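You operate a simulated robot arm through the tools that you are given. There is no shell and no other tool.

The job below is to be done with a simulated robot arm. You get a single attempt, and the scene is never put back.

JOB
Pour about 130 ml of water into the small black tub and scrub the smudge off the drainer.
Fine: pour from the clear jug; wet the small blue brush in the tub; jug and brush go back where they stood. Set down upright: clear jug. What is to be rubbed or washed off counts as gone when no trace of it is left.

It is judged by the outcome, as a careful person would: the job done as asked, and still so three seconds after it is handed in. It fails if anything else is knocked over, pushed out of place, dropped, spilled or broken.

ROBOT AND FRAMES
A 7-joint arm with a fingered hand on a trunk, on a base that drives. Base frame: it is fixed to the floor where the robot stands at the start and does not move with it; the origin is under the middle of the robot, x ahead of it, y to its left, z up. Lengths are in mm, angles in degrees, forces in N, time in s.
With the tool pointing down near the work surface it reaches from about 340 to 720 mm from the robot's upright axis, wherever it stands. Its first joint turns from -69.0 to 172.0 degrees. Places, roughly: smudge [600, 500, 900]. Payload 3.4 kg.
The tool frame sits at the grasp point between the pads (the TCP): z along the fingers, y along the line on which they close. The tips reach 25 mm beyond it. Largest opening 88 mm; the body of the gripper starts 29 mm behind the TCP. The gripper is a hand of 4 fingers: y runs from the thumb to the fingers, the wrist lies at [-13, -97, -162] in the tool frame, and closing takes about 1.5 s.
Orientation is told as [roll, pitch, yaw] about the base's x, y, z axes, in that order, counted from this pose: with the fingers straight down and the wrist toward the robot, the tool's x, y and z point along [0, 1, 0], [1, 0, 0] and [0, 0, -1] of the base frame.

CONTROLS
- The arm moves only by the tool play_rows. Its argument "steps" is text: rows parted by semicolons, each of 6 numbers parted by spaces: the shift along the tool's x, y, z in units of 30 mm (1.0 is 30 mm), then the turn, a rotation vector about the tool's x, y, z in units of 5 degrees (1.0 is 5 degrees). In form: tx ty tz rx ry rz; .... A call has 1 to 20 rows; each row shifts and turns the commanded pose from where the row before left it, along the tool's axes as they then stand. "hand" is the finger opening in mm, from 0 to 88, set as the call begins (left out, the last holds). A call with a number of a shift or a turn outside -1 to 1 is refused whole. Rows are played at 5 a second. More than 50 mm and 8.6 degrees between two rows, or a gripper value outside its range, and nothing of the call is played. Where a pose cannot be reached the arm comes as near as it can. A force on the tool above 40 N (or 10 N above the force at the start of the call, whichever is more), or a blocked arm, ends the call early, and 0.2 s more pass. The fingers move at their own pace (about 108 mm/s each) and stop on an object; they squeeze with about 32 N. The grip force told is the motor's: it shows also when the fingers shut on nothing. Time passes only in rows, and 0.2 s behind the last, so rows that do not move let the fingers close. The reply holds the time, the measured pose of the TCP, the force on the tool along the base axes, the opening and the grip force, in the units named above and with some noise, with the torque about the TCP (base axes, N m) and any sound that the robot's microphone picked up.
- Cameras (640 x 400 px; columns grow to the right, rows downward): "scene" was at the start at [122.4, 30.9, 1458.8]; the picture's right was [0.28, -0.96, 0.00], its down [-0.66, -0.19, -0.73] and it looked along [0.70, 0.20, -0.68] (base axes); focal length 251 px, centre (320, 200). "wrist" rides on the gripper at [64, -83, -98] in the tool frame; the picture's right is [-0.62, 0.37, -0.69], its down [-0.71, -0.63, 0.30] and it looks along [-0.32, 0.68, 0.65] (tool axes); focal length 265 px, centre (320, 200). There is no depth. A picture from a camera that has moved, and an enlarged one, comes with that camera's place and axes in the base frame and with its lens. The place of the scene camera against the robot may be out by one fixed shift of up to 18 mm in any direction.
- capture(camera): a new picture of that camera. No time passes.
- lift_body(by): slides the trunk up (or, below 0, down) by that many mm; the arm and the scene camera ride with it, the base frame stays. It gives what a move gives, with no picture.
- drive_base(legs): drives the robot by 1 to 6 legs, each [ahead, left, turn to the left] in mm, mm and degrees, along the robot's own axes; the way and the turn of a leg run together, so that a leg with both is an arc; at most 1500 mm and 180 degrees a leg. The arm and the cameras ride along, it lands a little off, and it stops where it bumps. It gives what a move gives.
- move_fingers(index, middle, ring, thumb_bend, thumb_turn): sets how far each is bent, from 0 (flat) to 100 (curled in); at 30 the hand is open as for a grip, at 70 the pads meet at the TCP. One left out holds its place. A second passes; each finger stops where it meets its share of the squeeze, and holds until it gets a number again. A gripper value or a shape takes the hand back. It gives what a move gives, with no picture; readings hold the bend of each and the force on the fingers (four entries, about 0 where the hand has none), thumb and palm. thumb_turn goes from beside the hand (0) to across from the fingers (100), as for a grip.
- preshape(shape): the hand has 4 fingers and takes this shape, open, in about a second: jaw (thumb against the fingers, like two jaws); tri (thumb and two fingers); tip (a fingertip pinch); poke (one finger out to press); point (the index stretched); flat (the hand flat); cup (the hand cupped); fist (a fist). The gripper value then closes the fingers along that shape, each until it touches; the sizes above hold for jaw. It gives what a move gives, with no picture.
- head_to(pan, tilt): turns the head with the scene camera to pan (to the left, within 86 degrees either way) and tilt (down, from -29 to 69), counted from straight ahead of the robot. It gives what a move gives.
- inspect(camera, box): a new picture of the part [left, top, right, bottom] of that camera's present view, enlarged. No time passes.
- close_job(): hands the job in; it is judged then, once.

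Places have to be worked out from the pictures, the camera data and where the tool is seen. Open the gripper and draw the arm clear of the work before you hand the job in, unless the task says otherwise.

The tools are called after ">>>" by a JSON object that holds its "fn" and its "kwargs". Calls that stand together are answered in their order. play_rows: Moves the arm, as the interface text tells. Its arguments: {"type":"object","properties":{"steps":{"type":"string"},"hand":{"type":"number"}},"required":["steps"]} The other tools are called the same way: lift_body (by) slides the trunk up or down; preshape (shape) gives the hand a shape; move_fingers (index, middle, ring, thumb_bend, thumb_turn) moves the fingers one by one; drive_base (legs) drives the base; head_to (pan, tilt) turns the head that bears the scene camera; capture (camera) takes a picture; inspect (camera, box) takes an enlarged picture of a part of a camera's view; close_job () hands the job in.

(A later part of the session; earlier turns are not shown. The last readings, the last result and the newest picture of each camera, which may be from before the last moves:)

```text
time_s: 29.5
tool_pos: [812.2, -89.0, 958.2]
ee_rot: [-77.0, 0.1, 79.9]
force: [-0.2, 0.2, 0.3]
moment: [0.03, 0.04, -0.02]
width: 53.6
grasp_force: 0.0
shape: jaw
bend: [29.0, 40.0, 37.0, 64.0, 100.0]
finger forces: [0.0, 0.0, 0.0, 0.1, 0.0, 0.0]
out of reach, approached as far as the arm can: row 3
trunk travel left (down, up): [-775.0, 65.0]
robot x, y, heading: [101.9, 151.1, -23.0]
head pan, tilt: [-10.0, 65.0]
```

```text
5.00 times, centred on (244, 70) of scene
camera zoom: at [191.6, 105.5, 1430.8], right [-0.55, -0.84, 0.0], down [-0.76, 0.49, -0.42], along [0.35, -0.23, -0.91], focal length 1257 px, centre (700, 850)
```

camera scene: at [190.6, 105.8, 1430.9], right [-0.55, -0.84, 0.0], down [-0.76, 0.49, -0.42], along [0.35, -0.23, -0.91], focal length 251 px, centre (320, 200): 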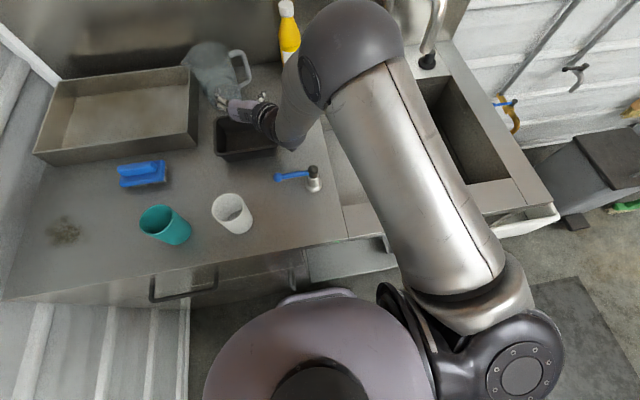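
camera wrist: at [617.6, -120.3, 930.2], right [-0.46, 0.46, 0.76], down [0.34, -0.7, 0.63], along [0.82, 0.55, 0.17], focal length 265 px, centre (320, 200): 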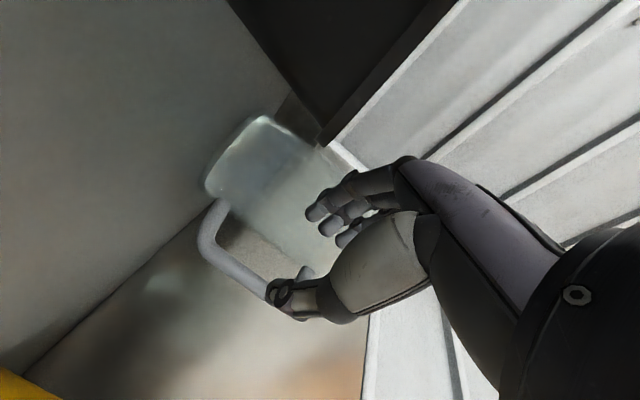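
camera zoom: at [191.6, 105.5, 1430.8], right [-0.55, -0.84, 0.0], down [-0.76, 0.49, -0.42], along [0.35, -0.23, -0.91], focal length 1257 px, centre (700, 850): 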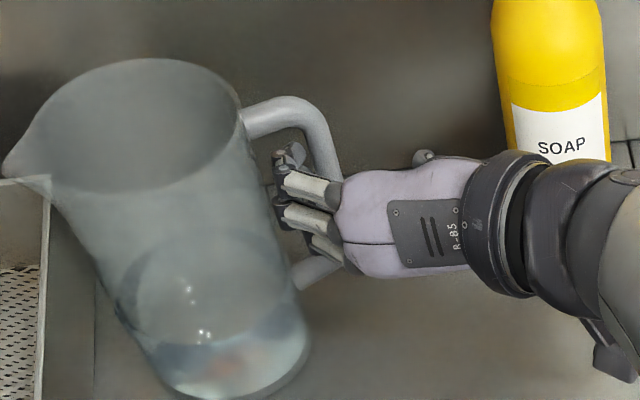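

The arm ran out of reach ~8 mm short; nothing was disturbed. I check the free space between my base and the cabinet for a short drive forward.

>>> {"fn": "inspect", "kwargs": {"camera": "scene", "box": [140, 220, 460, 400]}}

```text
2.00 times, centred on (300, 310) of scene
camera zoom: at [191.6, 105.5, 1430.8], right [-0.55, -0.84, 0.0], down [-0.76, 0.49, -0.42], along [0.35, -0.23, -0.91], focal length 503 px, centre (360, -20)
```

zoom: 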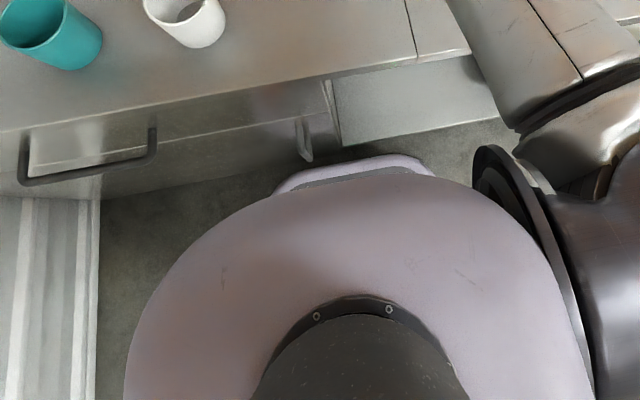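

Base front is at depth ≈236 with the cabinet face at ≈290–300. I back the hand out 42 mm, then drive 25 mm ahead.

>>> {"fn": "play_rows", "kwargs": {"steps": "0 0.05 -0.3 0 0 0;0 0.08 -0.4 0 0 0;0 0 -0.7 0 0 0;0 0 0 0 0 0"}}

>>> {"fn": "drive_base", "kwargs": {"legs": [[25, 0, 0]]}}

>>> {"fn": "inspect", "kwargs": {"camera": "wrist", "box": [180, 130, 420, 330]}}

>>> {"fn": "inspect", "kwargs": {"camera": "scene", "box": [180, 30, 308, 110]}}

```text
time_s: 30.5
tool_pos: [774.1, -77.8, 969.2]
ee_rot: [-77.0, 0.0, 80.0]
force: [0.3, -0.2, -0.6]
moment: [0.01, 0.02, 0.0]
width: 53.8
grasp_force: 0.1
shape: jaw
bend: [29.0, 40.0, 37.0, 64.0, 100.0]
finger forces: [0.0, 0.1, 0.1, 0.1, 0.0, 0.0]
trunk travel left (down, up): [-775.0, 65.0]
robot x, y, heading: [102.0, 149.7, -23.0]
head pan, tilt: [-10.0, 65.0]
```

```text
time_s: 31.3
tool_pos: [797.0, -88.6, 969.6]
ee_rot: [-77.0, 0.0, 79.9]
force: [0.4, 0.4, 0.1]
moment: [-0.01, 0.01, -0.02]
width: 53.7
grasp_force: 0.0
shape: jaw
bend: [29.0, 40.0, 37.0, 64.0, 100.0]
finger forces: [0.1, 0.0, 0.1, 0.0, 0.1, 0.0]
trunk travel left (down, up): [-775.0, 65.0]
robot x, y, heading: [124.8, 139.0, -22.8]
head pan, tilt: [-10.0, 65.0]
```

```text
2.00 times, centred on (300, 230) of wrist
camera zoom: at [674.3, -150.6, 928.8], right [-0.46, 0.46, 0.76], down [0.34, -0.7, 0.63], along [0.82, 0.55, 0.17], focal length 531 px, centre (360, 140)
```

zoom: 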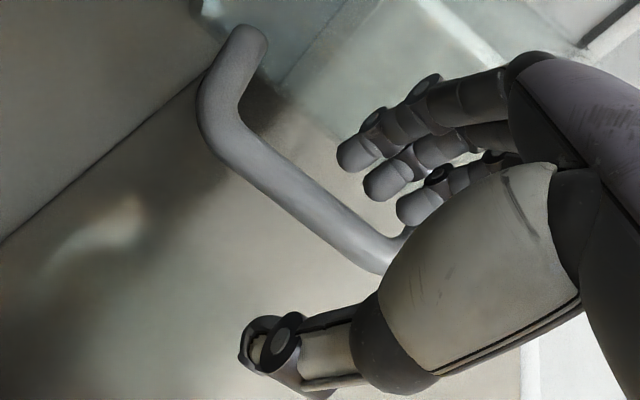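

```text
5.00 times, centred on (244, 70) of scene
camera zoom: at [214.1, 96.1, 1430.9], right [-0.55, -0.84, 0.0], down [-0.76, 0.49, -0.42], along [0.35, -0.23, -0.91], focal length 1257 px, centre (700, 850)
```

zoom: 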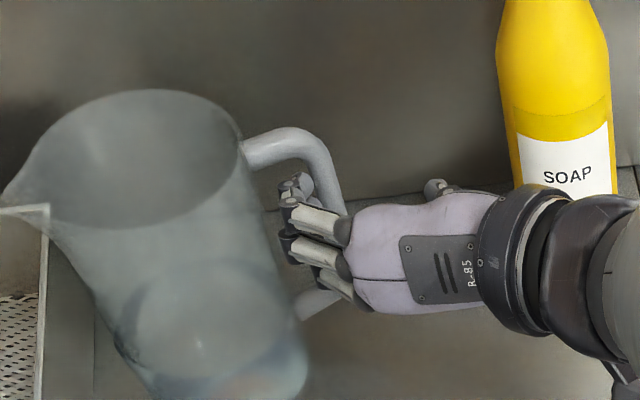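

Bar again reads (834,−76). I line up (down 6 mm, 4 mm toward the jug) and insert about 26 mm.

>>> {"fn": "play_rows", "kwargs": {"steps": "0.19 0.15 0 0 0 0;0 0 0.22 0 0 0;0 0 0.22 0 0 0;0 -0.03 0.22 0 0 0;0 0 0.2 0 0 0;0 0 0 0 0 0"}}

>>> {"fn": "inspect", "kwargs": {"camera": "wrist", "box": [180, 130, 420, 330]}}

>>> {"fn": "inspect", "kwargs": {"camera": "scene", "box": [180, 30, 308, 110]}}

```text
time_s: 32.7
tool_pos: [822.1, -89.9, 958.5]
ee_rot: [-77.0, 0.0, 79.9]
force: [-1.8, -0.3, -0.3]
moment: [0.0, 0.04, 0.03]
width: 53.7
grasp_force: 0.1
shape: jaw
bend: [29.0, 40.0, 37.0, 64.0, 100.0]
finger forces: [0.2, 1.5, 0.0, 0.0, 0.0, 0.0]
trunk travel left (down, up): [-775.0, 65.0]
robot x, y, heading: [126.0, 138.3, -23.0]
head pan, tilt: [-10.0, 65.0]
```

```text
2.00 times, centred on (300, 230) of wrist
camera zoom: at [698.9, -151.9, 917.2], right [-0.46, 0.46, 0.76], down [0.34, -0.7, 0.63], along [0.82, 0.55, 0.17], focal length 531 px, centre (360, 140)
```

zoom: 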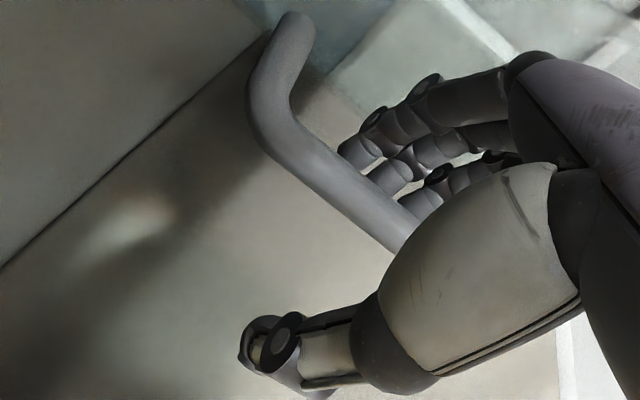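

```text
5.00 times, centred on (244, 70) of scene
camera zoom: at [214.2, 95.8, 1430.8], right [-0.54, -0.84, 0.0], down [-0.76, 0.49, -0.42], along [0.35, -0.23, -0.91], focal length 1257 px, centre (700, 850)
```

zoom: 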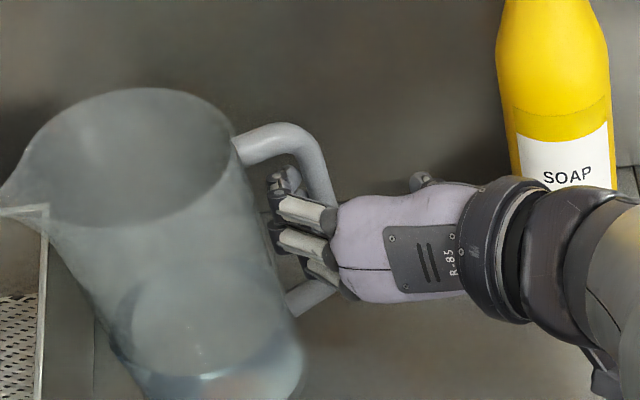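

The fingertips are now behind the bar (the jug got nudged by a few mm, to be corrected on return). I close the hand on the handle with idle rows.

>>> {"fn": "play_rows", "kwargs": {"steps": "0 0 0 0 0 0;0 0 0 0 0 0;0 0 0 0 0 0;0 0 0 0 0 0;0 0 0 0 0 0;0 0 0 0 0 0;0 0 0 0 0 0;0 0 0 0 0 0;0 0 0 0 0 0", "hand": 0}}

>>> {"fn": "inspect", "kwargs": {"camera": "wrist", "box": [180, 130, 420, 330]}}

>>> {"fn": "inspect", "kwargs": {"camera": "scene", "box": [180, 30, 308, 110]}}

```text
time_s: 34.7
tool_pos: [822.1, -89.2, 958.5]
ee_rot: [-77.0, -0.1, 80.0]
force: [-0.2, 1.3, -0.1]
moment: [-0.08, 0.03, 0.07]
width: 14.5
grasp_force: 32.1
shape: jaw
bend: [74.0, 44.0, 41.0, 37.0, 100.0]
finger forces: [15.1, 7.9, 4.1, 0.0, 25.4, 0.0]
trunk travel left (down, up): [-775.0, 65.0]
robot x, y, heading: [126.3, 140.5, -23.0]
head pan, tilt: [-10.0, 65.0]
```

```text
2.00 times, centred on (300, 230) of wrist
camera zoom: at [698.8, -151.6, 917.3], right [-0.46, 0.46, 0.76], down [0.34, -0.7, 0.63], along [0.82, 0.55, 0.17], focal length 531 px, centre (360, 140)
```

zoom: 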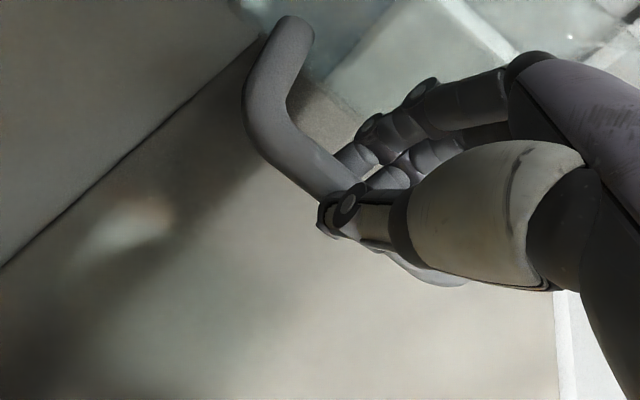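

```text
5.00 times, centred on (244, 70) of scene
camera zoom: at [214.3, 96.3, 1430.9], right [-0.55, -0.84, 0.0], down [-0.76, 0.49, -0.42], along [0.35, -0.23, -0.91], focal length 1257 px, centre (700, 850)
```

zoom: 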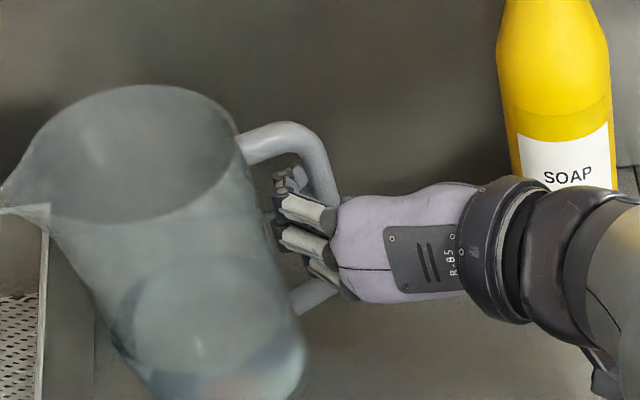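

The handle is gripped (32 N, all fingers and thumb loaded). I lift 15 mm and check the weight and whether the jug stays upright.

>>> {"fn": "play_rows", "kwargs": {"steps": "-0.1623 0 -0.0375 0 0 0;-0.1623 0 -0.0375 0 0 0;-0.1623 0 -0.0375 0 0 0;0 0 0 0 0 0;0 0 0 0 0 0"}}

>>> {"fn": "inspect", "kwargs": {"camera": "wrist", "box": [180, 30, 420, 330]}}

>>> {"fn": "inspect", "kwargs": {"camera": "scene", "box": [180, 30, 308, 110]}}

```text
time_s: 35.9
tool_pos: [823.0, -87.7, 972.2]
ee_rot: [-76.9, 0.1, 79.9]
force: [-0.4, -0.9, -3.2]
moment: [-0.22, 0.09, 0.02]
width: 14.1
grasp_force: 32.0
shape: jaw
bend: [74.0, 44.0, 39.0, 37.0, 100.0]
finger forces: [13.8, 9.8, 5.0, 0.1, 28.4, 0.0]
trunk travel left (down, up): [-775.0, 65.0]
robot x, y, heading: [121.2, 143.0, -23.0]
head pan, tilt: [-10.0, 65.0]
```

```text
1.33 times, centred on (300, 180) of wrist
camera zoom: at [699.5, -151.9, 932.0], right [-0.46, 0.46, 0.76], down [0.34, -0.7, 0.63], along [0.82, 0.55, 0.17], focal length 354 px, centre (347, 227)
```

zoom: 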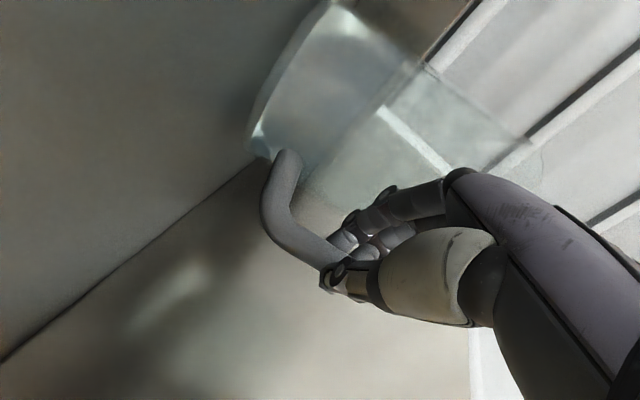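

```text
5.00 times, centred on (244, 70) of scene
camera zoom: at [215.1, 95.8, 1430.8], right [-0.55, -0.84, 0.0], down [-0.76, 0.49, -0.42], along [0.35, -0.23, -0.91], focal length 1257 px, centre (700, 850)
```

zoom: 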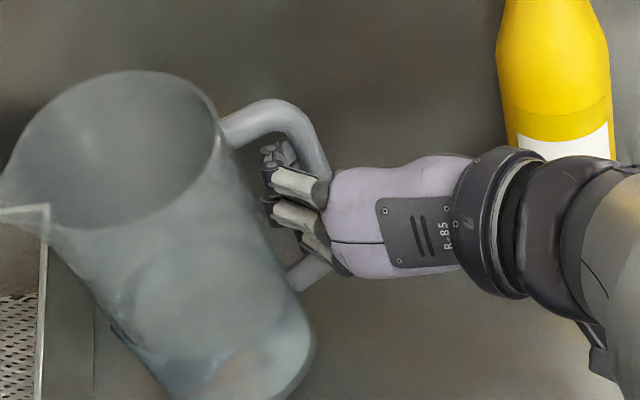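

Force is only −3.2 N so the base may still be partly resting; the jug sags slightly in the pouring direction. I lift another 20 mm and look again.

>>> {"fn": "play_rows", "kwargs": {"steps": "-0.1623 0 -0.0375 0 0 0;-0.1623 0 -0.0375 0 0 0;-0.1623 0 -0.0375 0 0 0;-0.1623 0 -0.0375 0 0 0;0 0 0 0 0 0;0 0 0 0 0 0"}}

>>> {"fn": "inspect", "kwargs": {"camera": "wrist", "box": [180, 30, 420, 330]}}

>>> {"fn": "inspect", "kwargs": {"camera": "scene", "box": [160, 20, 320, 120]}}

```text
time_s: 37.3
tool_pos: [822.1, -89.4, 992.7]
ee_rot: [-76.9, 0.1, 80.0]
force: [0.4, 0.0, -3.1]
moment: [-0.24, 0.09, 0.0]
width: 14.2
grasp_force: 32.0
shape: jaw
bend: [74.0, 43.0, 35.0, 37.0, 100.0]
finger forces: [12.6, 11.2, 5.3, 0.1, 29.0, 0.1]
trunk travel left (down, up): [-775.0, 65.0]
robot x, y, heading: [125.9, 139.0, -22.9]
head pan, tilt: [-10.0, 65.0]
```

```text
1.33 times, centred on (300, 180) of wrist
camera zoom: at [699.6, -151.8, 952.1], right [-0.46, 0.46, 0.76], down [0.34, -0.7, 0.63], along [0.82, 0.55, 0.17], focal length 354 px, centre (347, 227)
```

zoom: 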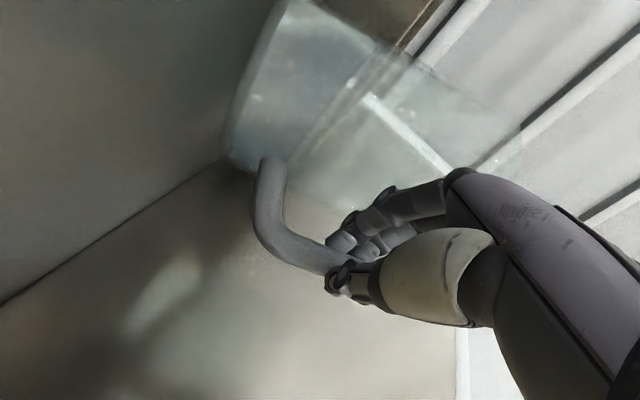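

```text
4.00 times, centred on (240, 70) of scene
camera zoom: at [215.2, 95.8, 1430.8], right [-0.55, -0.84, 0.0], down [-0.76, 0.49, -0.42], along [0.35, -0.23, -0.91], focal length 1005 px, centre (640, 720)
```

zoom: 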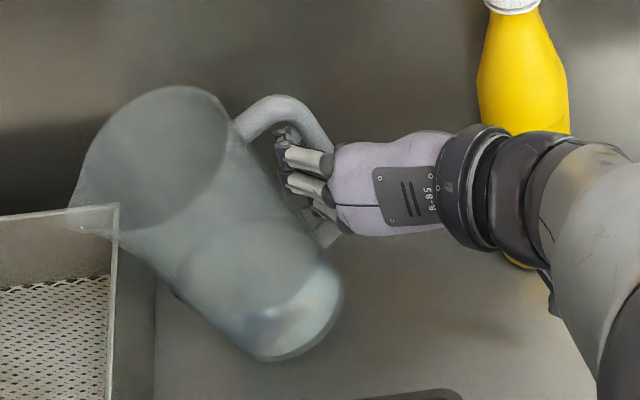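

The full weight seems to be only ≈3.2 N (moment arm ≈77 mm fits an airborne jug), but it has tilted ~15–20° in the grip. I wait briefly to see whether it keeps creeping.

>>> {"fn": "play_rows", "kwargs": {"steps": "0 0 0 0 0 0;0 0 0 0 0 0;0 0 0 0 0 0"}}

>>> {"fn": "inspect", "kwargs": {"camera": "scene", "box": [160, 20, 320, 120]}}

```text
time_s: 38.1
tool_pos: [822.8, -89.3, 993.5]
ee_rot: [-76.9, 0.0, 79.9]
force: [-0.8, -0.2, -3.9]
moment: [-0.26, 0.08, 0.03]
width: 14.5
grasp_force: 32.0
shape: jaw
bend: [74.0, 43.0, 35.0, 37.0, 100.0]
finger forces: [12.6, 11.2, 5.2, 0.0, 29.0, 0.0]
trunk travel left (down, up): [-775.0, 65.0]
robot x, y, heading: [123.1, 140.9, -22.8]
head pan, tilt: [-10.0, 65.0]
```

```text
4.00 times, centred on (240, 70) of scene
camera zoom: at [215.2, 95.8, 1430.8], right [-0.55, -0.84, 0.0], down [-0.76, 0.49, -0.42], along [0.35, -0.23, -0.91], focal length 1005 px, centre (640, 720)
```

zoom: 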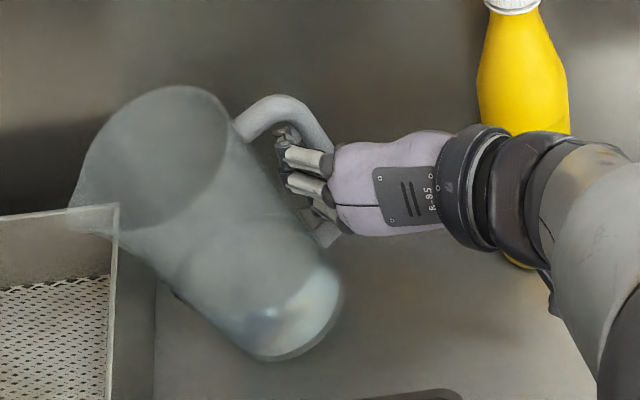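

No creep — the tilt grows with the lift, so the far base edge is still on the counter while the handle pivots in the grip. I drag the jug 15 mm away from the tray and roll the hand +10° to bring it upright, watching how the grip carries the load.

>>> {"fn": "play_rows", "kwargs": {"steps": "0 -0.17 0 0 0 0;0 -0.17 0 0 0 0;0 -0.17 0 0 0 0;0 0 0 0 0 0.5;0 0 0 0 0 0.5;0 0 0 0 0 0.5;0 0 0 0 0 0.5;0 0 0 0 0 0;0 0 0 0 0 0"}}

>>> {"fn": "inspect", "kwargs": {"camera": "scene", "box": [160, 20, 320, 120]}}

>>> {"fn": "inspect", "kwargs": {"camera": "wrist", "box": [180, 0, 500, 300]}}

```text
time_s: 40.1
tool_pos: [820.2, -104.4, 992.0]
ee_rot: [-76.7, -9.7, 77.6]
force: [0.1, 0.7, -3.3]
moment: [-0.25, 0.09, 0.01]
width: 14.0
grasp_force: 31.5
shape: jaw
bend: [74.0, 42.0, 33.0, 37.0, 100.0]
finger forces: [10.6, 12.5, 6.1, 0.1, 29.2, 0.1]
trunk travel left (down, up): [-775.0, 65.0]
robot x, y, heading: [118.1, 139.9, -22.9]
head pan, tilt: [-10.0, 65.0]
```

```text
4.00 times, centred on (240, 70) of scene
camera zoom: at [215.3, 95.7, 1430.8], right [-0.55, -0.84, 0.0], down [-0.76, 0.49, -0.42], along [0.35, -0.23, -0.91], focal length 1005 px, centre (640, 720)
```

zoom: 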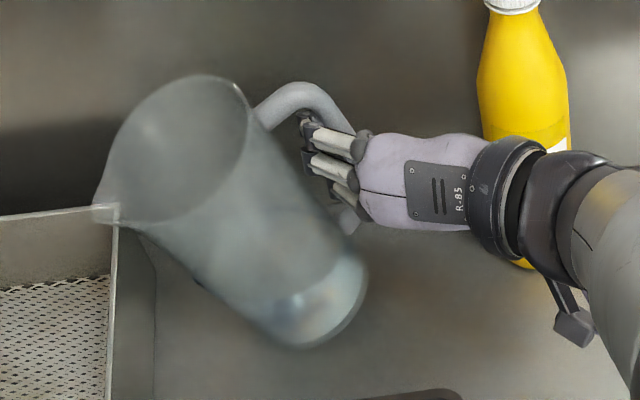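

```text
1.33 times, centred on (340, 150) of wrist
camera zoom: at [696.0, -153.9, 938.6], right [-0.47, 0.34, 0.81], down [0.29, -0.81, 0.51], along [0.83, 0.48, 0.28], focal length 354 px, centre (293, 267)
```

zoom: 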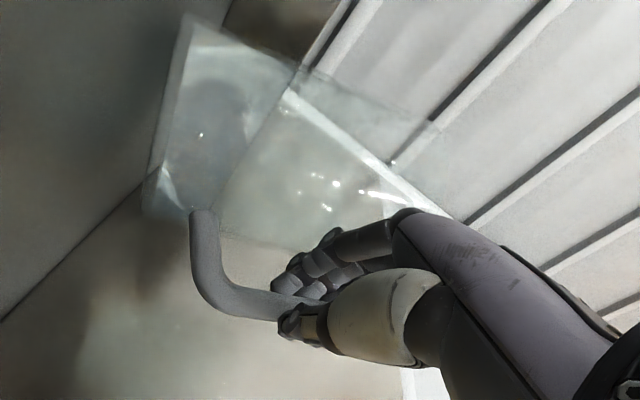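

The grip acts like a hinge at ≈0.25 N·m, too weak for a free lift in this arrangement. I set the jug back down flat and will re-grip the handle from outside with the palm against the bar and fingers wrapped through the hole, which supports the moment structurally.

>>> {"fn": "play_rows", "kwargs": {"steps": "0.155 -0.0274 0.0364 0 0 0;0.155 -0.0274 0.0364 0 0 0;0.155 -0.0274 0.0364 0 0 0;0.155 -0.0274 0.0364 0 0 0;0.155 -0.0274 0.0364 0 0 0;0.155 -0.0274 0.0364 0 0 0;0.13 -0.023 0.03 0 0 0;0 0 0 0 0 0;0 0 0 0 0 0"}}

>>> {"fn": "inspect", "kwargs": {"camera": "scene", "box": [160, 20, 320, 120]}}

```text
time_s: 42.1
tool_pos: [819.1, -103.3, 958.3]
ee_rot: [-76.7, -9.7, 77.5]
force: [0.5, -0.3, -1.2]
moment: [-0.08, 0.12, -0.01]
width: 13.8
grasp_force: 32.2
shape: jaw
bend: [74.0, 43.0, 37.0, 37.0, 100.0]
finger forces: [15.7, 8.5, 4.1, 0.1, 28.1, 0.1]
trunk travel left (down, up): [-775.0, 65.0]
robot x, y, heading: [126.7, 139.5, -23.1]
head pan, tilt: [-10.0, 65.0]
```

```text
4.00 times, centred on (240, 70) of scene
camera zoom: at [214.7, 95.6, 1430.8], right [-0.54, -0.84, 0.0], down [-0.76, 0.49, -0.42], along [0.35, -0.23, -0.91], focal length 1005 px, centre (640, 720)
```

zoom: 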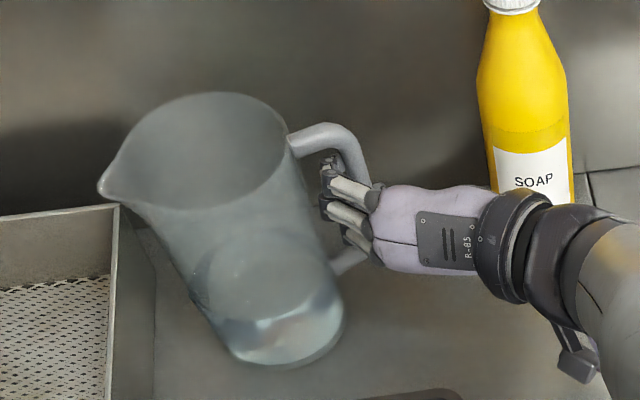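

The jug stands flat again. I open to 50 mm and withdraw straight back out of the handle.

>>> {"fn": "play_rows", "kwargs": {"steps": "0 0 0 0 0 0;0 0 0 0 0 0;0 0 0 0 0 0;0 0 0 0 0 0;0 0 -0.3 0 0 0;0 0 -0.4 0 0 0;0 0 -0.7 0 0 0;0 0 -0.9 0 0 0;0 0 -0.9 0 0 0;0 0 0 0 0 0", "hand": 50}}

>>> {"fn": "inspect", "kwargs": {"camera": "scene", "box": [160, 20, 320, 120]}}

>>> {"fn": "inspect", "kwargs": {"camera": "wrist", "box": [100, 100, 420, 330]}}

```text
time_s: 44.3
tool_pos: [727.5, -88.3, 981.4]
ee_rot: [-76.8, -9.7, 77.6]
force: [0.6, 1.2, 0.7]
moment: [-0.01, -0.01, 0.03]
width: 49.9
grasp_force: 0.0
shape: jaw
bend: [74.0, 42.0, 38.0, 66.0, 100.0]
finger forces: [0.0, 0.0, 0.0, 0.0, 0.0, 0.0]
trunk travel left (down, up): [-775.0, 65.0]
robot x, y, heading: [127.7, 141.2, -22.9]
head pan, tilt: [-10.0, 65.0]
```

```text
4.00 times, centred on (240, 70) of scene
camera zoom: at [214.9, 95.6, 1430.8], right [-0.55, -0.84, 0.0], down [-0.76, 0.49, -0.42], along [0.35, -0.23, -0.91], focal length 1005 px, centre (640, 720)
```

zoom: 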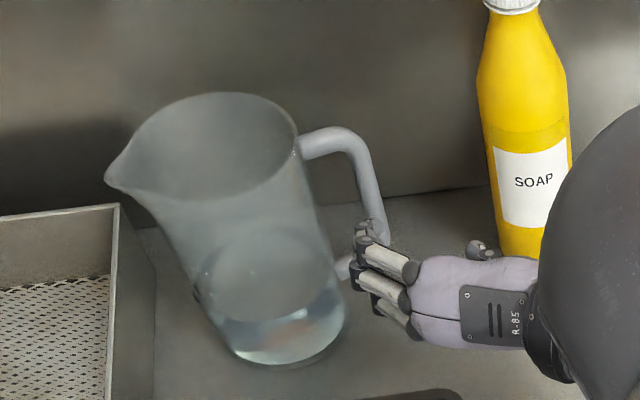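

```text
1.74 times, centred on (260, 215) of wrist
camera zoom: at [602.9, -137.6, 926.7], right [-0.47, 0.34, 0.81], down [0.29, -0.81, 0.51], along [0.83, 0.48, 0.28], focal length 462 px, centre (424, 174)
```

zoom: 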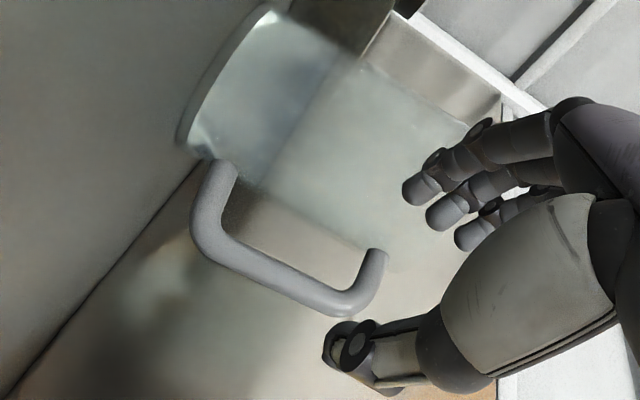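

The jug now stands ~20 mm off its original spot (rim centre ≈(864,−4), bar ≈(845,−93)), a bit farther away. I level the roll, re-insert the fingers and will pull it ~45 mm toward me so the wrap grip is comfortably reachable.

>>> {"fn": "play_rows", "kwargs": {"steps": "0 0 0 0 0 -1;0 0 0 0 0 -1;-0.02 0.03 0.7 0 0 0;-0.02 0.03 0.7 0 0 0;0 0 0.7 0 0 0;0 0 0.5 0 0 0;0 0 0 0 0 0", "hand": 54}}

>>> {"fn": "inspect", "kwargs": {"camera": "wrist", "box": [180, 130, 420, 330]}}

>>> {"fn": "inspect", "kwargs": {"camera": "scene", "box": [160, 20, 320, 120]}}

```text
time_s: 45.9
tool_pos: [803.0, -98.2, 964.6]
ee_rot: [-77.0, 0.0, 79.8]
force: [-0.4, -0.4, -0.3]
moment: [0.02, -0.02, 0.0]
width: 53.4
grasp_force: 0.0
shape: jaw
bend: [29.0, 40.0, 37.0, 64.0, 100.0]
finger forces: [0.0, 0.6, 0.0, 0.0, 0.1, 0.0]
trunk travel left (down, up): [-775.0, 65.0]
robot x, y, heading: [124.5, 141.4, -23.0]
head pan, tilt: [-10.0, 65.0]
```

```text
2.00 times, centred on (300, 230) of wrist
camera zoom: at [679.3, -160.7, 924.0], right [-0.46, 0.46, 0.76], down [0.34, -0.7, 0.63], along [0.82, 0.55, 0.17], focal length 531 px, centre (360, 140)
```

zoom: 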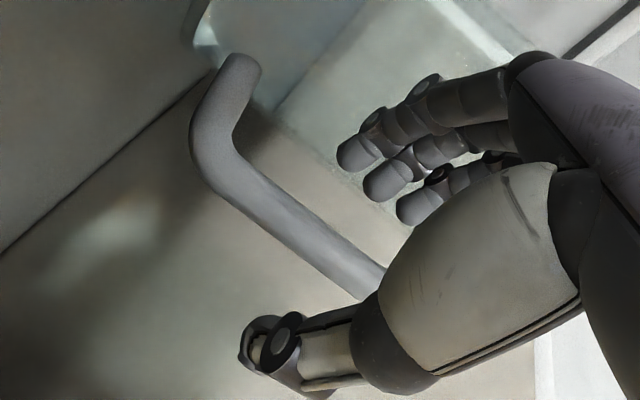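

```text
4.00 times, centred on (240, 70) of scene
camera zoom: at [214.1, 96.1, 1430.9], right [-0.55, -0.84, 0.0], down [-0.76, 0.49, -0.42], along [0.35, -0.23, -0.91], focal length 1005 px, centre (640, 720)
```

zoom: 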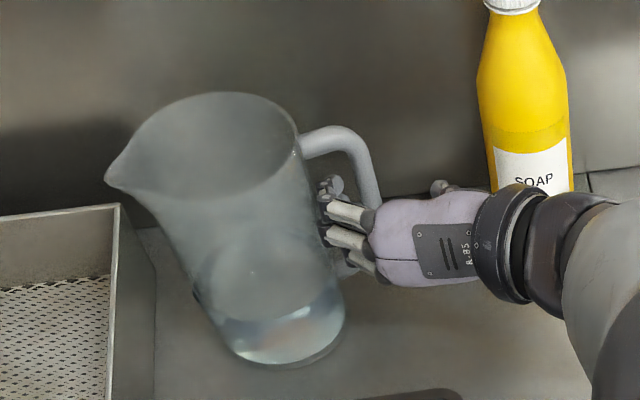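

Bar is 40 mm ahead and 12 mm to the finger side. I insert the remaining 27 mm with a slight outward shift and close the hand.

>>> {"fn": "play_rows", "kwargs": {"steps": "0 -0.06 0.2 0 0 0;0 -0.03 0.25 0 0 0;0 -0.03 0.25 0 0 0;0 0 0.2 0 0 0;0 0 0 0 0 0"}}

>>> {"fn": "play_rows", "kwargs": {"steps": "0 0 0 0 0 0;0 0 0 0 0 0;0 0 0 0 0 0;0 0 0 0 0 0;0 0 0 0 0 0;0 0 0 0 0 0;0 0 0 0 0 0", "hand": 0}}

>>> {"fn": "inspect", "kwargs": {"camera": "wrist", "box": [180, 130, 420, 330]}}

>>> {"fn": "inspect", "kwargs": {"camera": "scene", "box": [160, 20, 320, 120]}}

```text
time_s: 47.1
tool_pos: [828.1, -107.8, 959.1]
ee_rot: [-77.0, 0.0, 79.7]
force: [-1.1, -0.8, -0.4]
moment: [0.04, -0.02, 0.01]
width: 53.3
grasp_force: 0.1
shape: jaw
bend: [29.0, 41.0, 37.0, 64.0, 100.0]
finger forces: [0.0, 1.1, 0.0, 0.1, 0.0, 0.0]
trunk travel left (down, up): [-775.0, 65.0]
robot x, y, heading: [125.5, 143.0, -22.9]
head pan, tilt: [-10.0, 65.0]
```

```text
time_s: 48.7
tool_pos: [827.2, -106.2, 957.5]
ee_rot: [-77.0, -0.1, 79.9]
force: [-0.1, 2.1, 0.5]
moment: [-0.09, 0.02, 0.03]
width: 13.3
grasp_force: 32.2
shape: jaw
bend: [74.0, 45.0, 42.0, 36.0, 100.0]
finger forces: [15.9, 7.6, 4.2, 0.1, 26.3, 0.0]
trunk travel left (down, up): [-775.0, 65.0]
robot x, y, heading: [125.7, 141.9, -23.1]
head pan, tilt: [-10.0, 65.0]
```

```text
2.00 times, centred on (300, 230) of wrist
camera zoom: at [704.7, -169.7, 917.9], right [-0.46, 0.46, 0.76], down [0.34, -0.7, 0.63], along [0.82, 0.55, 0.17], focal length 531 px, centre (360, 140)
```

zoom: 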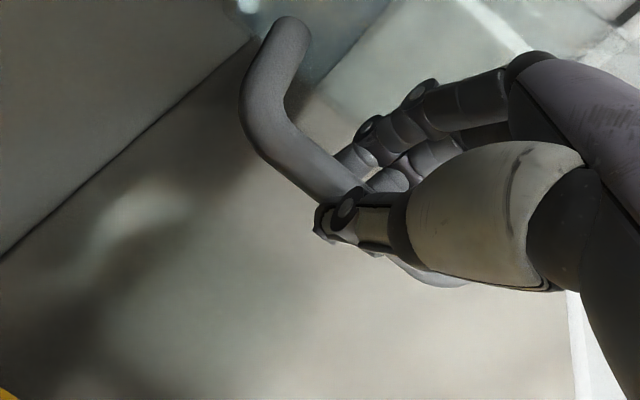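

```text
4.00 times, centred on (240, 70) of scene
camera zoom: at [214.4, 96.2, 1430.9], right [-0.54, -0.84, 0.0], down [-0.76, 0.49, -0.42], along [0.35, -0.23, -0.91], focal length 1005 px, centre (640, 720)
```

zoom: 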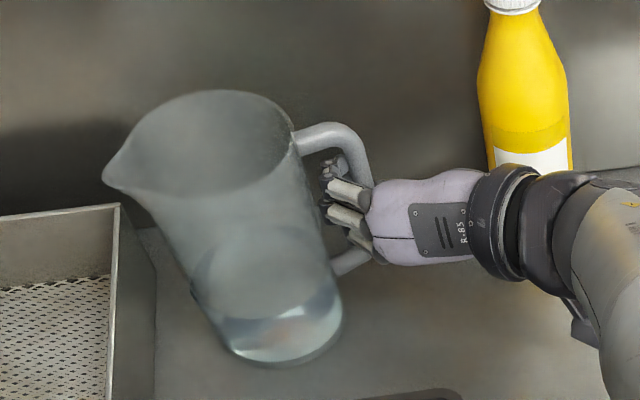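

Gripped again. I drag the jug 60 mm straight toward me along the counter, slowly and at constant height.

>>> {"fn": "play_rows", "kwargs": {"steps": "0.0438 0.045 -0.19 0 0 0;0.0438 0.045 -0.19 0 0 0;0.0438 0.045 -0.19 0 0 0;0.0438 0.045 -0.19 0 0 0;0.0438 0.045 -0.19 0 0 0;0.0438 0.045 -0.19 0 0 0;0.0438 0.045 -0.19 0 0 0;0.0438 0.045 -0.19 0 0 0;0.0438 0.045 -0.19 0 0 0;0.0438 0.045 -0.19 0 0 0;0 0 0 0 0 0"}}

>>> {"fn": "capture", "kwargs": {"camera": "scene"}}

>>> {"fn": "inspect", "kwargs": {"camera": "scene", "box": [160, 40, 320, 140]}}

```text
time_s: 51.1
tool_pos: [772.0, -83.7, 958.8]
ee_rot: [-76.9, 0.0, 80.0]
force: [-0.4, 0.0, 0.8]
moment: [-0.11, 0.13, -0.05]
width: 13.4
grasp_force: 31.8
shape: jaw
bend: [74.0, 45.0, 42.0, 36.0, 100.0]
finger forces: [16.7, 8.1, 4.7, 0.0, 29.2, 0.0]
trunk travel left (down, up): [-775.0, 65.0]
robot x, y, heading: [123.2, 137.3, -23.1]
head pan, tilt: [-10.0, 65.0]
```

```text
taken
camera scene: at [214.7, 95.9, 1430.8], right [-0.54, -0.84, 0.0], down [-0.76, 0.49, -0.42], along [0.35, -0.23, -0.91], focal length 251 px, centre (320, 200)
```

scene: 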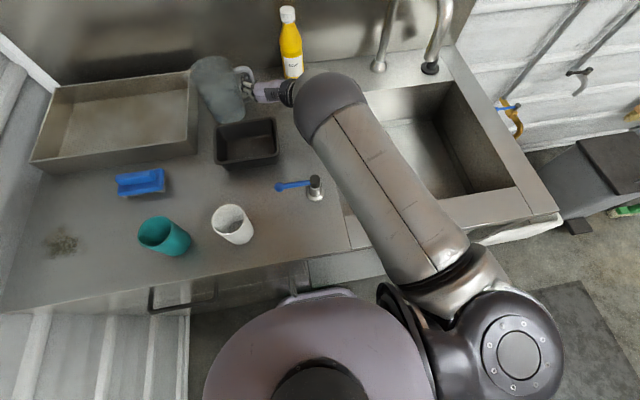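

```text
4.00 times, centred on (240, 90) of scene
camera zoom: at [214.7, 95.9, 1430.8], right [-0.54, -0.84, 0.0], down [-0.76, 0.49, -0.42], along [0.35, -0.23, -0.91], focal length 1005 px, centre (640, 640)
```

zoom: 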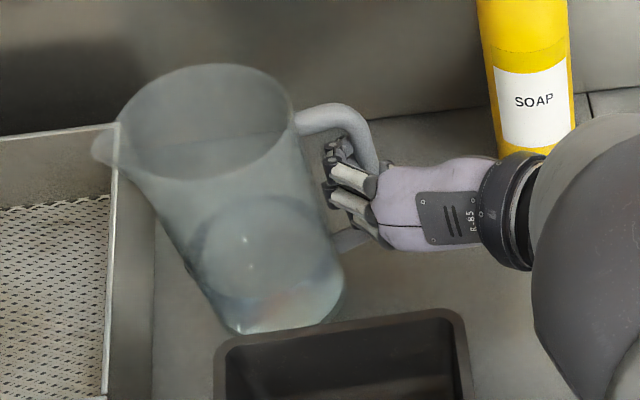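

The jug is now ≈60 mm nearer with clear gaps to the tub and tray. I release, withdraw, and rise to a safe height.

>>> {"fn": "play_rows", "kwargs": {"steps": "0 0 0 0 0 0;0 0 0 0 0 0;0 0 0 0 0 0;0 0 0 0 0 0;0 -0.03 -0.2 0 0 0;0 0 -0.4 0 0 0;0 0 -0.7 0 0 0;0 0 -0.9 0 0 0;0 0 -0.9 0 0 0;-0.9 0 -0.3 0 0 0;-1 0 -0.4 0 0 0;-1 0 -0.4 0 0 0;-1 0 -0.4 0 0 0;-1 0 -0.4 0 0 0;-1 0 -0.4 0 0 0;-1 0 -0.4 0 0 0;0 0 0 0 0 0", "hand": 52}}

>>> {"fn": "inspect", "kwargs": {"camera": "scene", "box": [160, 20, 400, 170]}}

```text
time_s: 54.0
tool_pos: [646.6, -74.0, 1004.8]
ee_rot: [-66.1, -3.5, 77.6]
force: [-0.2, 0.6, 0.9]
moment: [0.0, -0.01, -0.03]
width: 51.9
grasp_force: 0.1
shape: jaw
bend: [29.0, 41.0, 37.0, 65.0, 100.0]
finger forces: [0.0, 0.1, 0.0, 0.0, 0.0, 0.0]
trunk travel left (down, up): [-775.0, 65.0]
robot x, y, heading: [126.3, 140.0, -23.2]
head pan, tilt: [-10.0, 65.0]
stopped in row 14: the arm was blocked; the commanded pose is now the measured one
```

```text
2.67 times, centred on (280, 95) of scene
camera zoom: at [214.1, 95.6, 1430.8], right [-0.55, -0.84, 0.0], down [-0.76, 0.49, -0.42], along [0.35, -0.23, -0.91], focal length 670 px, centre (427, 480)
```

zoom: 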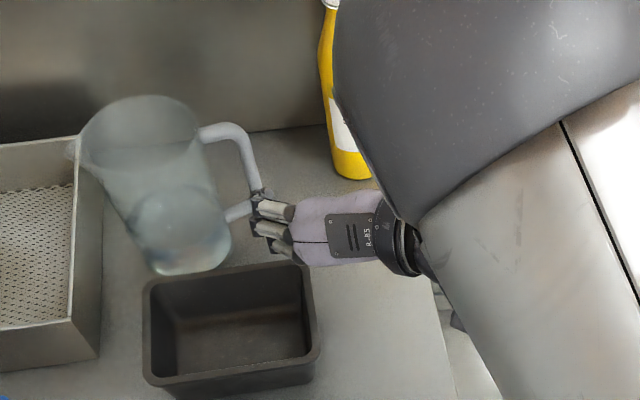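

The arm reports being blocked while rising. I look at the whole scene to find the cause before moving further.

>>> {"fn": "capture", "kwargs": {"camera": "scene"}}

>>> {"fn": "capture", "kwargs": {"camera": "wrist"}}

```text
taken
camera scene: at [214.1, 95.6, 1430.8], right [-0.55, -0.84, 0.0], down [-0.76, 0.49, -0.42], along [0.35, -0.23, -0.91], focal length 251 px, centre (320, 200)
```

scene: 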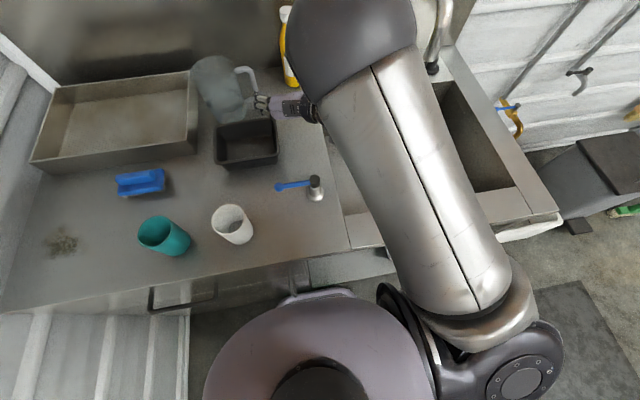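

```text
taken
camera wrist: at [517.0, -129.1, 980.4], right [-0.31, 0.39, 0.87], down [0.41, -0.77, 0.49], along [0.86, 0.51, 0.07], focal length 265 px, centre (320, 200)
```

wrist: 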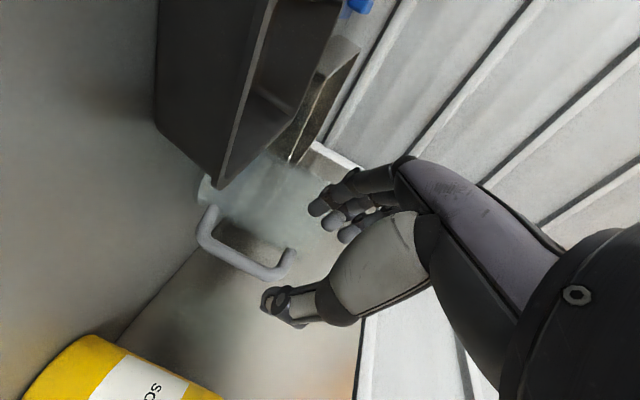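

The elbow has folded high and close, so the block is the arm folding on itself rather than touching anything. I move the hand left and up to open the arm again.

>>> {"fn": "play_rows", "kwargs": {"steps": "-0.62 0.69 -0.14 0 0 0;-0.62 0.69 -0.14 0 0 0;-0.62 0.69 -0.14 0 0 0;-0.75 0.3 -0.2 0 0 0;-0.75 0.3 -0.2 0 0 0;-0.75 0.3 -0.2 0 0 0;0 0 0 0 0 0"}}

>>> {"fn": "capture", "kwargs": {"camera": "scene"}}

```text
time_s: 54.7
tool_pos: [642.0, -30.3, 966.8]
ee_rot: [-55.6, -6.2, 75.2]
force: [0.0, 0.2, 0.2]
moment: [0.03, -0.02, -0.02]
width: 51.9
grasp_force: 0.1
shape: jaw
bend: [29.0, 41.0, 37.0, 65.0, 100.0]
finger forces: [0.0, 0.0, 0.0, 0.1, 0.0, 0.1]
trunk travel left (down, up): [-775.0, 65.0]
robot x, y, heading: [127.2, 142.0, -22.9]
head pan, tilt: [-10.0, 65.0]
stopped in row 3: the arm was blocked; the commanded pose is now the measured one
```

```text
taken
camera scene: at [214.4, 95.7, 1430.8], right [-0.54, -0.84, 0.0], down [-0.76, 0.49, -0.42], along [0.35, -0.23, -0.91], focal length 251 px, centre (320, 200)
```

scene: 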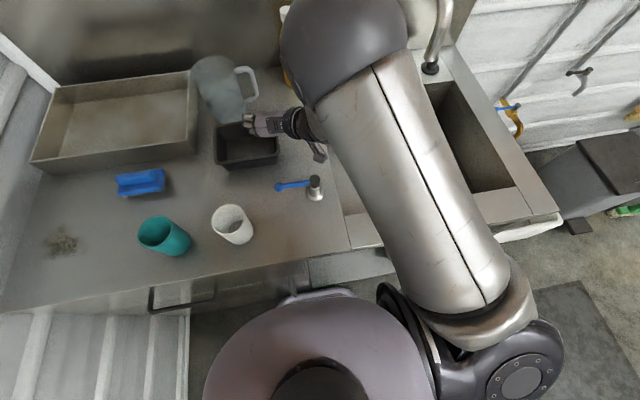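

The arm still can't rise from here and sagged to z≈967 over the tub. I go forward/up first to unfold the elbow, since that region worked before.

>>> {"fn": "play_rows", "kwargs": {"steps": "-0.45 -0.02 0.35 0 0 0;-0.45 -0.02 0.35 0 0 0;-0.45 -0.02 0.35 0 0 0;-0.45 -0.02 0.35 0 0 0;0 0 0 0 0 0"}}

>>> {"fn": "capture", "kwargs": {"camera": "scene"}}

```text
time_s: 55.9
tool_pos: [704.3, -49.6, 987.4]
ee_rot: [-55.9, -5.6, 75.5]
force: [-0.1, -0.4, -0.1]
moment: [-0.01, -0.02, -0.02]
width: 51.9
grasp_force: 0.1
shape: jaw
bend: [29.0, 41.0, 37.0, 65.0, 100.0]
finger forces: [0.0, 0.0, 0.0, 0.0, 0.0, 0.1]
trunk travel left (down, up): [-775.0, 65.0]
robot x, y, heading: [124.6, 140.9, -22.9]
head pan, tilt: [-10.0, 65.0]
```

```text
taken
camera scene: at [214.1, 96.1, 1430.9], right [-0.55, -0.84, 0.0], down [-0.76, 0.49, -0.42], along [0.35, -0.23, -0.91], focal length 251 px, centre (320, 200)
```

scene: 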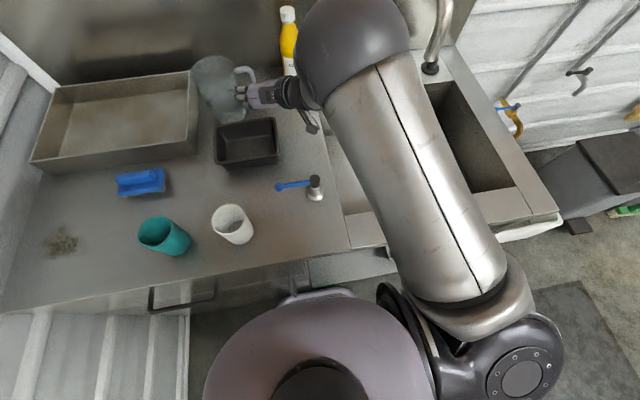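

That works. Now I raise straight up by about 100 mm from here.

>>> {"fn": "play_rows", "kwargs": {"steps": "-0.55 0.14 -0.36 0 0 0;-0.55 0.14 -0.36 0 0 0;-0.55 0.14 -0.36 0 0 0;-0.55 0.14 -0.36 0 0 0;-0.55 0.14 -0.36 0 0 0;0 0 0 0 0 0"}}

>>> {"fn": "capture", "kwargs": {"camera": "scene"}}

```text
time_s: 57.3
tool_pos: [707.3, -40.6, 1087.0]
ee_rot: [-55.8, -5.9, 75.2]
force: [-0.1, 1.2, 0.5]
moment: [0.01, 0.01, -0.04]
width: 52.1
grasp_force: 0.0
shape: jaw
bend: [29.0, 41.0, 37.0, 65.0, 100.0]
finger forces: [0.0, 0.1, 0.0, 0.1, 0.1, 0.0]
trunk travel left (down, up): [-775.0, 65.0]
robot x, y, heading: [125.9, 143.7, -23.0]
head pan, tilt: [-10.0, 65.0]
```

```text
taken
camera scene: at [214.6, 95.8, 1430.8], right [-0.55, -0.84, 0.0], down [-0.76, 0.49, -0.42], along [0.35, -0.23, -0.91], focal length 251 px, centre (320, 200)
```

scene: 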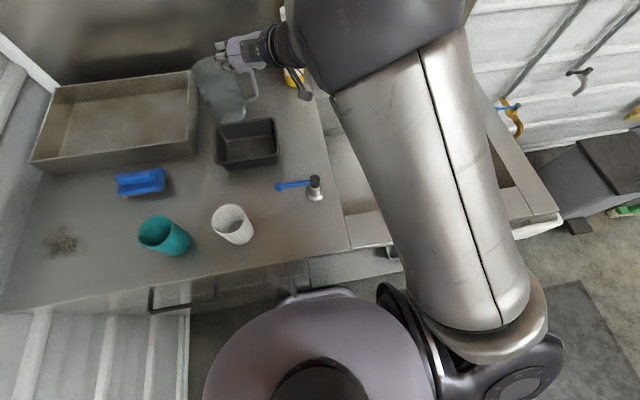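

The arm is free. I rise another 100 mm and unwind the yaw in the air toward the straight-ahead pose.

>>> {"fn": "play_rows", "kwargs": {"steps": "-0.68 0.09 -0.47 0 0 0;-0.68 0.09 -0.47 0 0 0;-0.68 0.09 -0.47 0 0 0;-0.68 0.09 -0.47 0 0 0;0 0 0 0.82 -0.11 0.56;0 0 0 0.82 -0.11 0.56;0 0 0 0.82 -0.11 0.56;0 0 0 0.82 -0.11 0.56;0 0 0 0.82 -0.11 0.56;0 0 0 0.82 -0.11 0.56;0 0 0 0.82 -0.11 0.56;0 0 0 0.82 -0.11 0.56;0 0 0 0.82 -0.11 0.56;0 0 0 0 0 0"}}

>>> {"fn": "capture", "kwargs": {"camera": "scene"}}

```text
time_s: 60.3
tool_pos: [708.6, -48.7, 1196.9]
ee_rot: [-56.5, -8.6, 35.9]
force: [0.8, -0.2, -0.2]
moment: [-0.01, 0.04, 0.0]
width: 52.0
grasp_force: 0.1
shape: jaw
bend: [29.0, 41.0, 37.0, 65.0, 100.0]
finger forces: [0.0, 0.1, 0.0, 0.0, 0.0, 0.0]
out of reach, approached as far as the arm can: row 12, 13
trunk travel left (down, up): [-775.0, 65.0]
robot x, y, heading: [125.2, 137.6, -22.9]
head pan, tilt: [-10.0, 65.0]
```

```text
taken
camera scene: at [214.3, 95.9, 1430.9], right [-0.55, -0.84, 0.0], down [-0.76, 0.49, -0.42], along [0.35, -0.23, -0.91], focal length 251 px, centre (320, 200)
```

scene: 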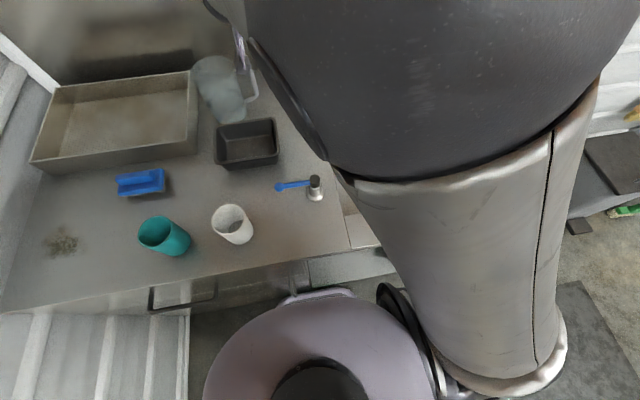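

The elbow is high and close to the camera but nothing is touched. I pull the hand back 120 mm and tip the fingers downward to return to the default arm posture.

>>> {"fn": "play_rows", "kwargs": {"steps": "0.41 -0.51 -0.76 0 0 0;0.41 -0.51 -0.76 0 0 0;0.41 -0.51 -0.76 0 0 0;0.41 -0.51 -0.76 0 0 0;0 0 0 0 1 0;0 0 0 0 1 0;0 0 0 0 1 0;0 0 0 0 1 0;0 0 0 0 1 0;0 0 0 0 1 0;0 0 0 0 1 0;0 0 0 0 1 0;0 0 0 0 1 0;0 0 0 0 0 0"}}

>>> {"fn": "capture", "kwargs": {"camera": "scene"}}

```text
time_s: 63.3
tool_pos: [606.7, 8.2, 1192.2]
ee_rot: [-12.3, -7.2, 36.8]
force: [0.0, 0.2, -0.2]
moment: [-0.04, 0.0, 0.02]
width: 51.9
grasp_force: 0.1
shape: jaw
bend: [29.0, 41.0, 37.0, 65.0, 100.0]
finger forces: [0.0, 0.1, 0.1, 0.1, 0.0, 0.0]
out of reach, approached as far as the arm can: row 2
trunk travel left (down, up): [-775.0, 65.0]
robot x, y, heading: [123.3, 141.0, -23.1]
head pan, tilt: [-10.0, 65.0]
```

```text
taken
camera scene: at [213.5, 96.9, 1431.0], right [-0.55, -0.84, 0.0], down [-0.76, 0.49, -0.42], along [0.35, -0.23, -0.91], focal length 251 px, centre (320, 200)
```

scene: 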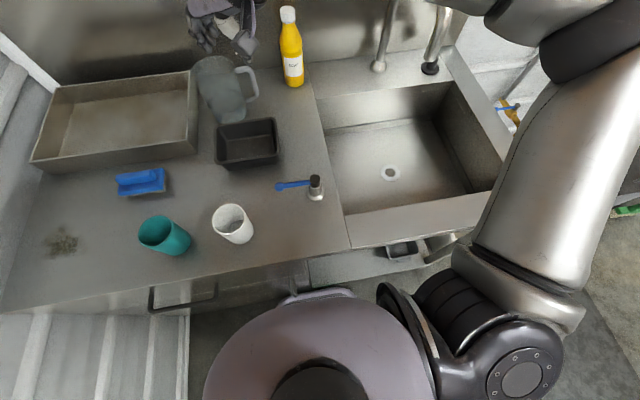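

Back in the open posture with a clear view; jug, tub, cups, brush, soap all stand. I level the hand and yaw it straight ahead (relative to the counter).

>>> {"fn": "play_rows", "kwargs": {"steps": "0 0 0 0 1 0;0 0 0 0 1 0;0 0 0 0.72 0.4 0;0 0 0 0.72 0 0;0 0 0 0 0 1;0 0 0 0 0 1;0 0 0 0 0 1;0 0 0 0 0 1;0 0 0 0 0 1;0 0 0 0 0 1;0 0 0 0 0 1;0 0 0 0 0 1;0 0 0 0 0 1;0 0 0 0 0 1;0 0 0 0 0 1;0 0 0 0 0 1;0 0 0 0 0 0", "hand": 88}}

>>> {"fn": "inspect", "kwargs": {"camera": "scene", "box": [160, 20, 320, 120]}}

>>> {"fn": "capture", "kwargs": {"camera": "wrist"}}

```text
time_s: 66.9
tool_pos: [605.2, 7.5, 1192.2]
ee_rot: [4.1, -3.7, -23.5]
force: [-0.1, 0.6, 1.1]
moment: [0.02, 0.02, 0.03]
width: 87.6
grasp_force: 0.0
shape: jaw
bend: [30.0, 30.0, 30.0, 30.0, 98.0]
finger forces: [0.0, 0.0, 0.0, 0.0, 0.0, 0.0]
out of reach, approached as far as the arm can: row 4
trunk travel left (down, up): [-775.0, 65.0]
robot x, y, heading: [124.7, 142.2, -22.9]
head pan, tilt: [-10.0, 65.0]
```

```text
4.00 times, centred on (240, 70) of scene
camera zoom: at [214.3, 95.6, 1430.8], right [-0.55, -0.84, 0.0], down [-0.76, 0.49, -0.42], along [0.35, -0.23, -0.91], focal length 1005 px, centre (640, 720)
```

zoom: 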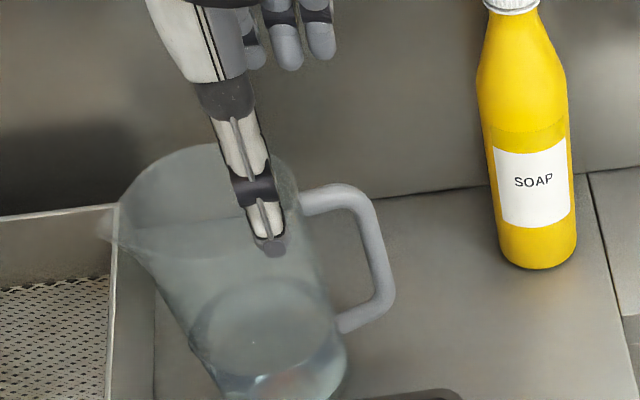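

```text
taken
camera wrist: at [546.7, 95.6, 1288.5], right [0.03, -0.74, 0.67], down [-0.83, -0.39, -0.4], along [0.55, -0.55, -0.63], focal length 265 px, centre (320, 200)
```

wrist: 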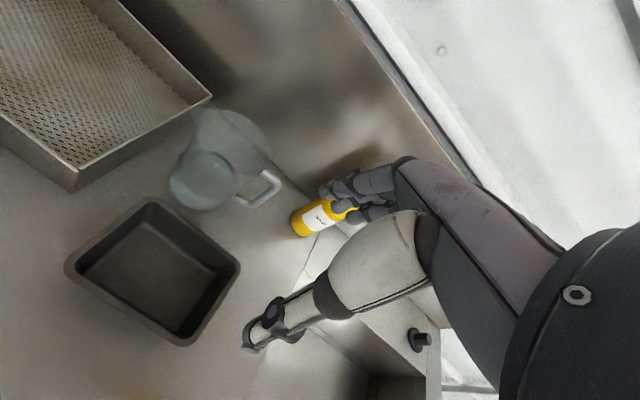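

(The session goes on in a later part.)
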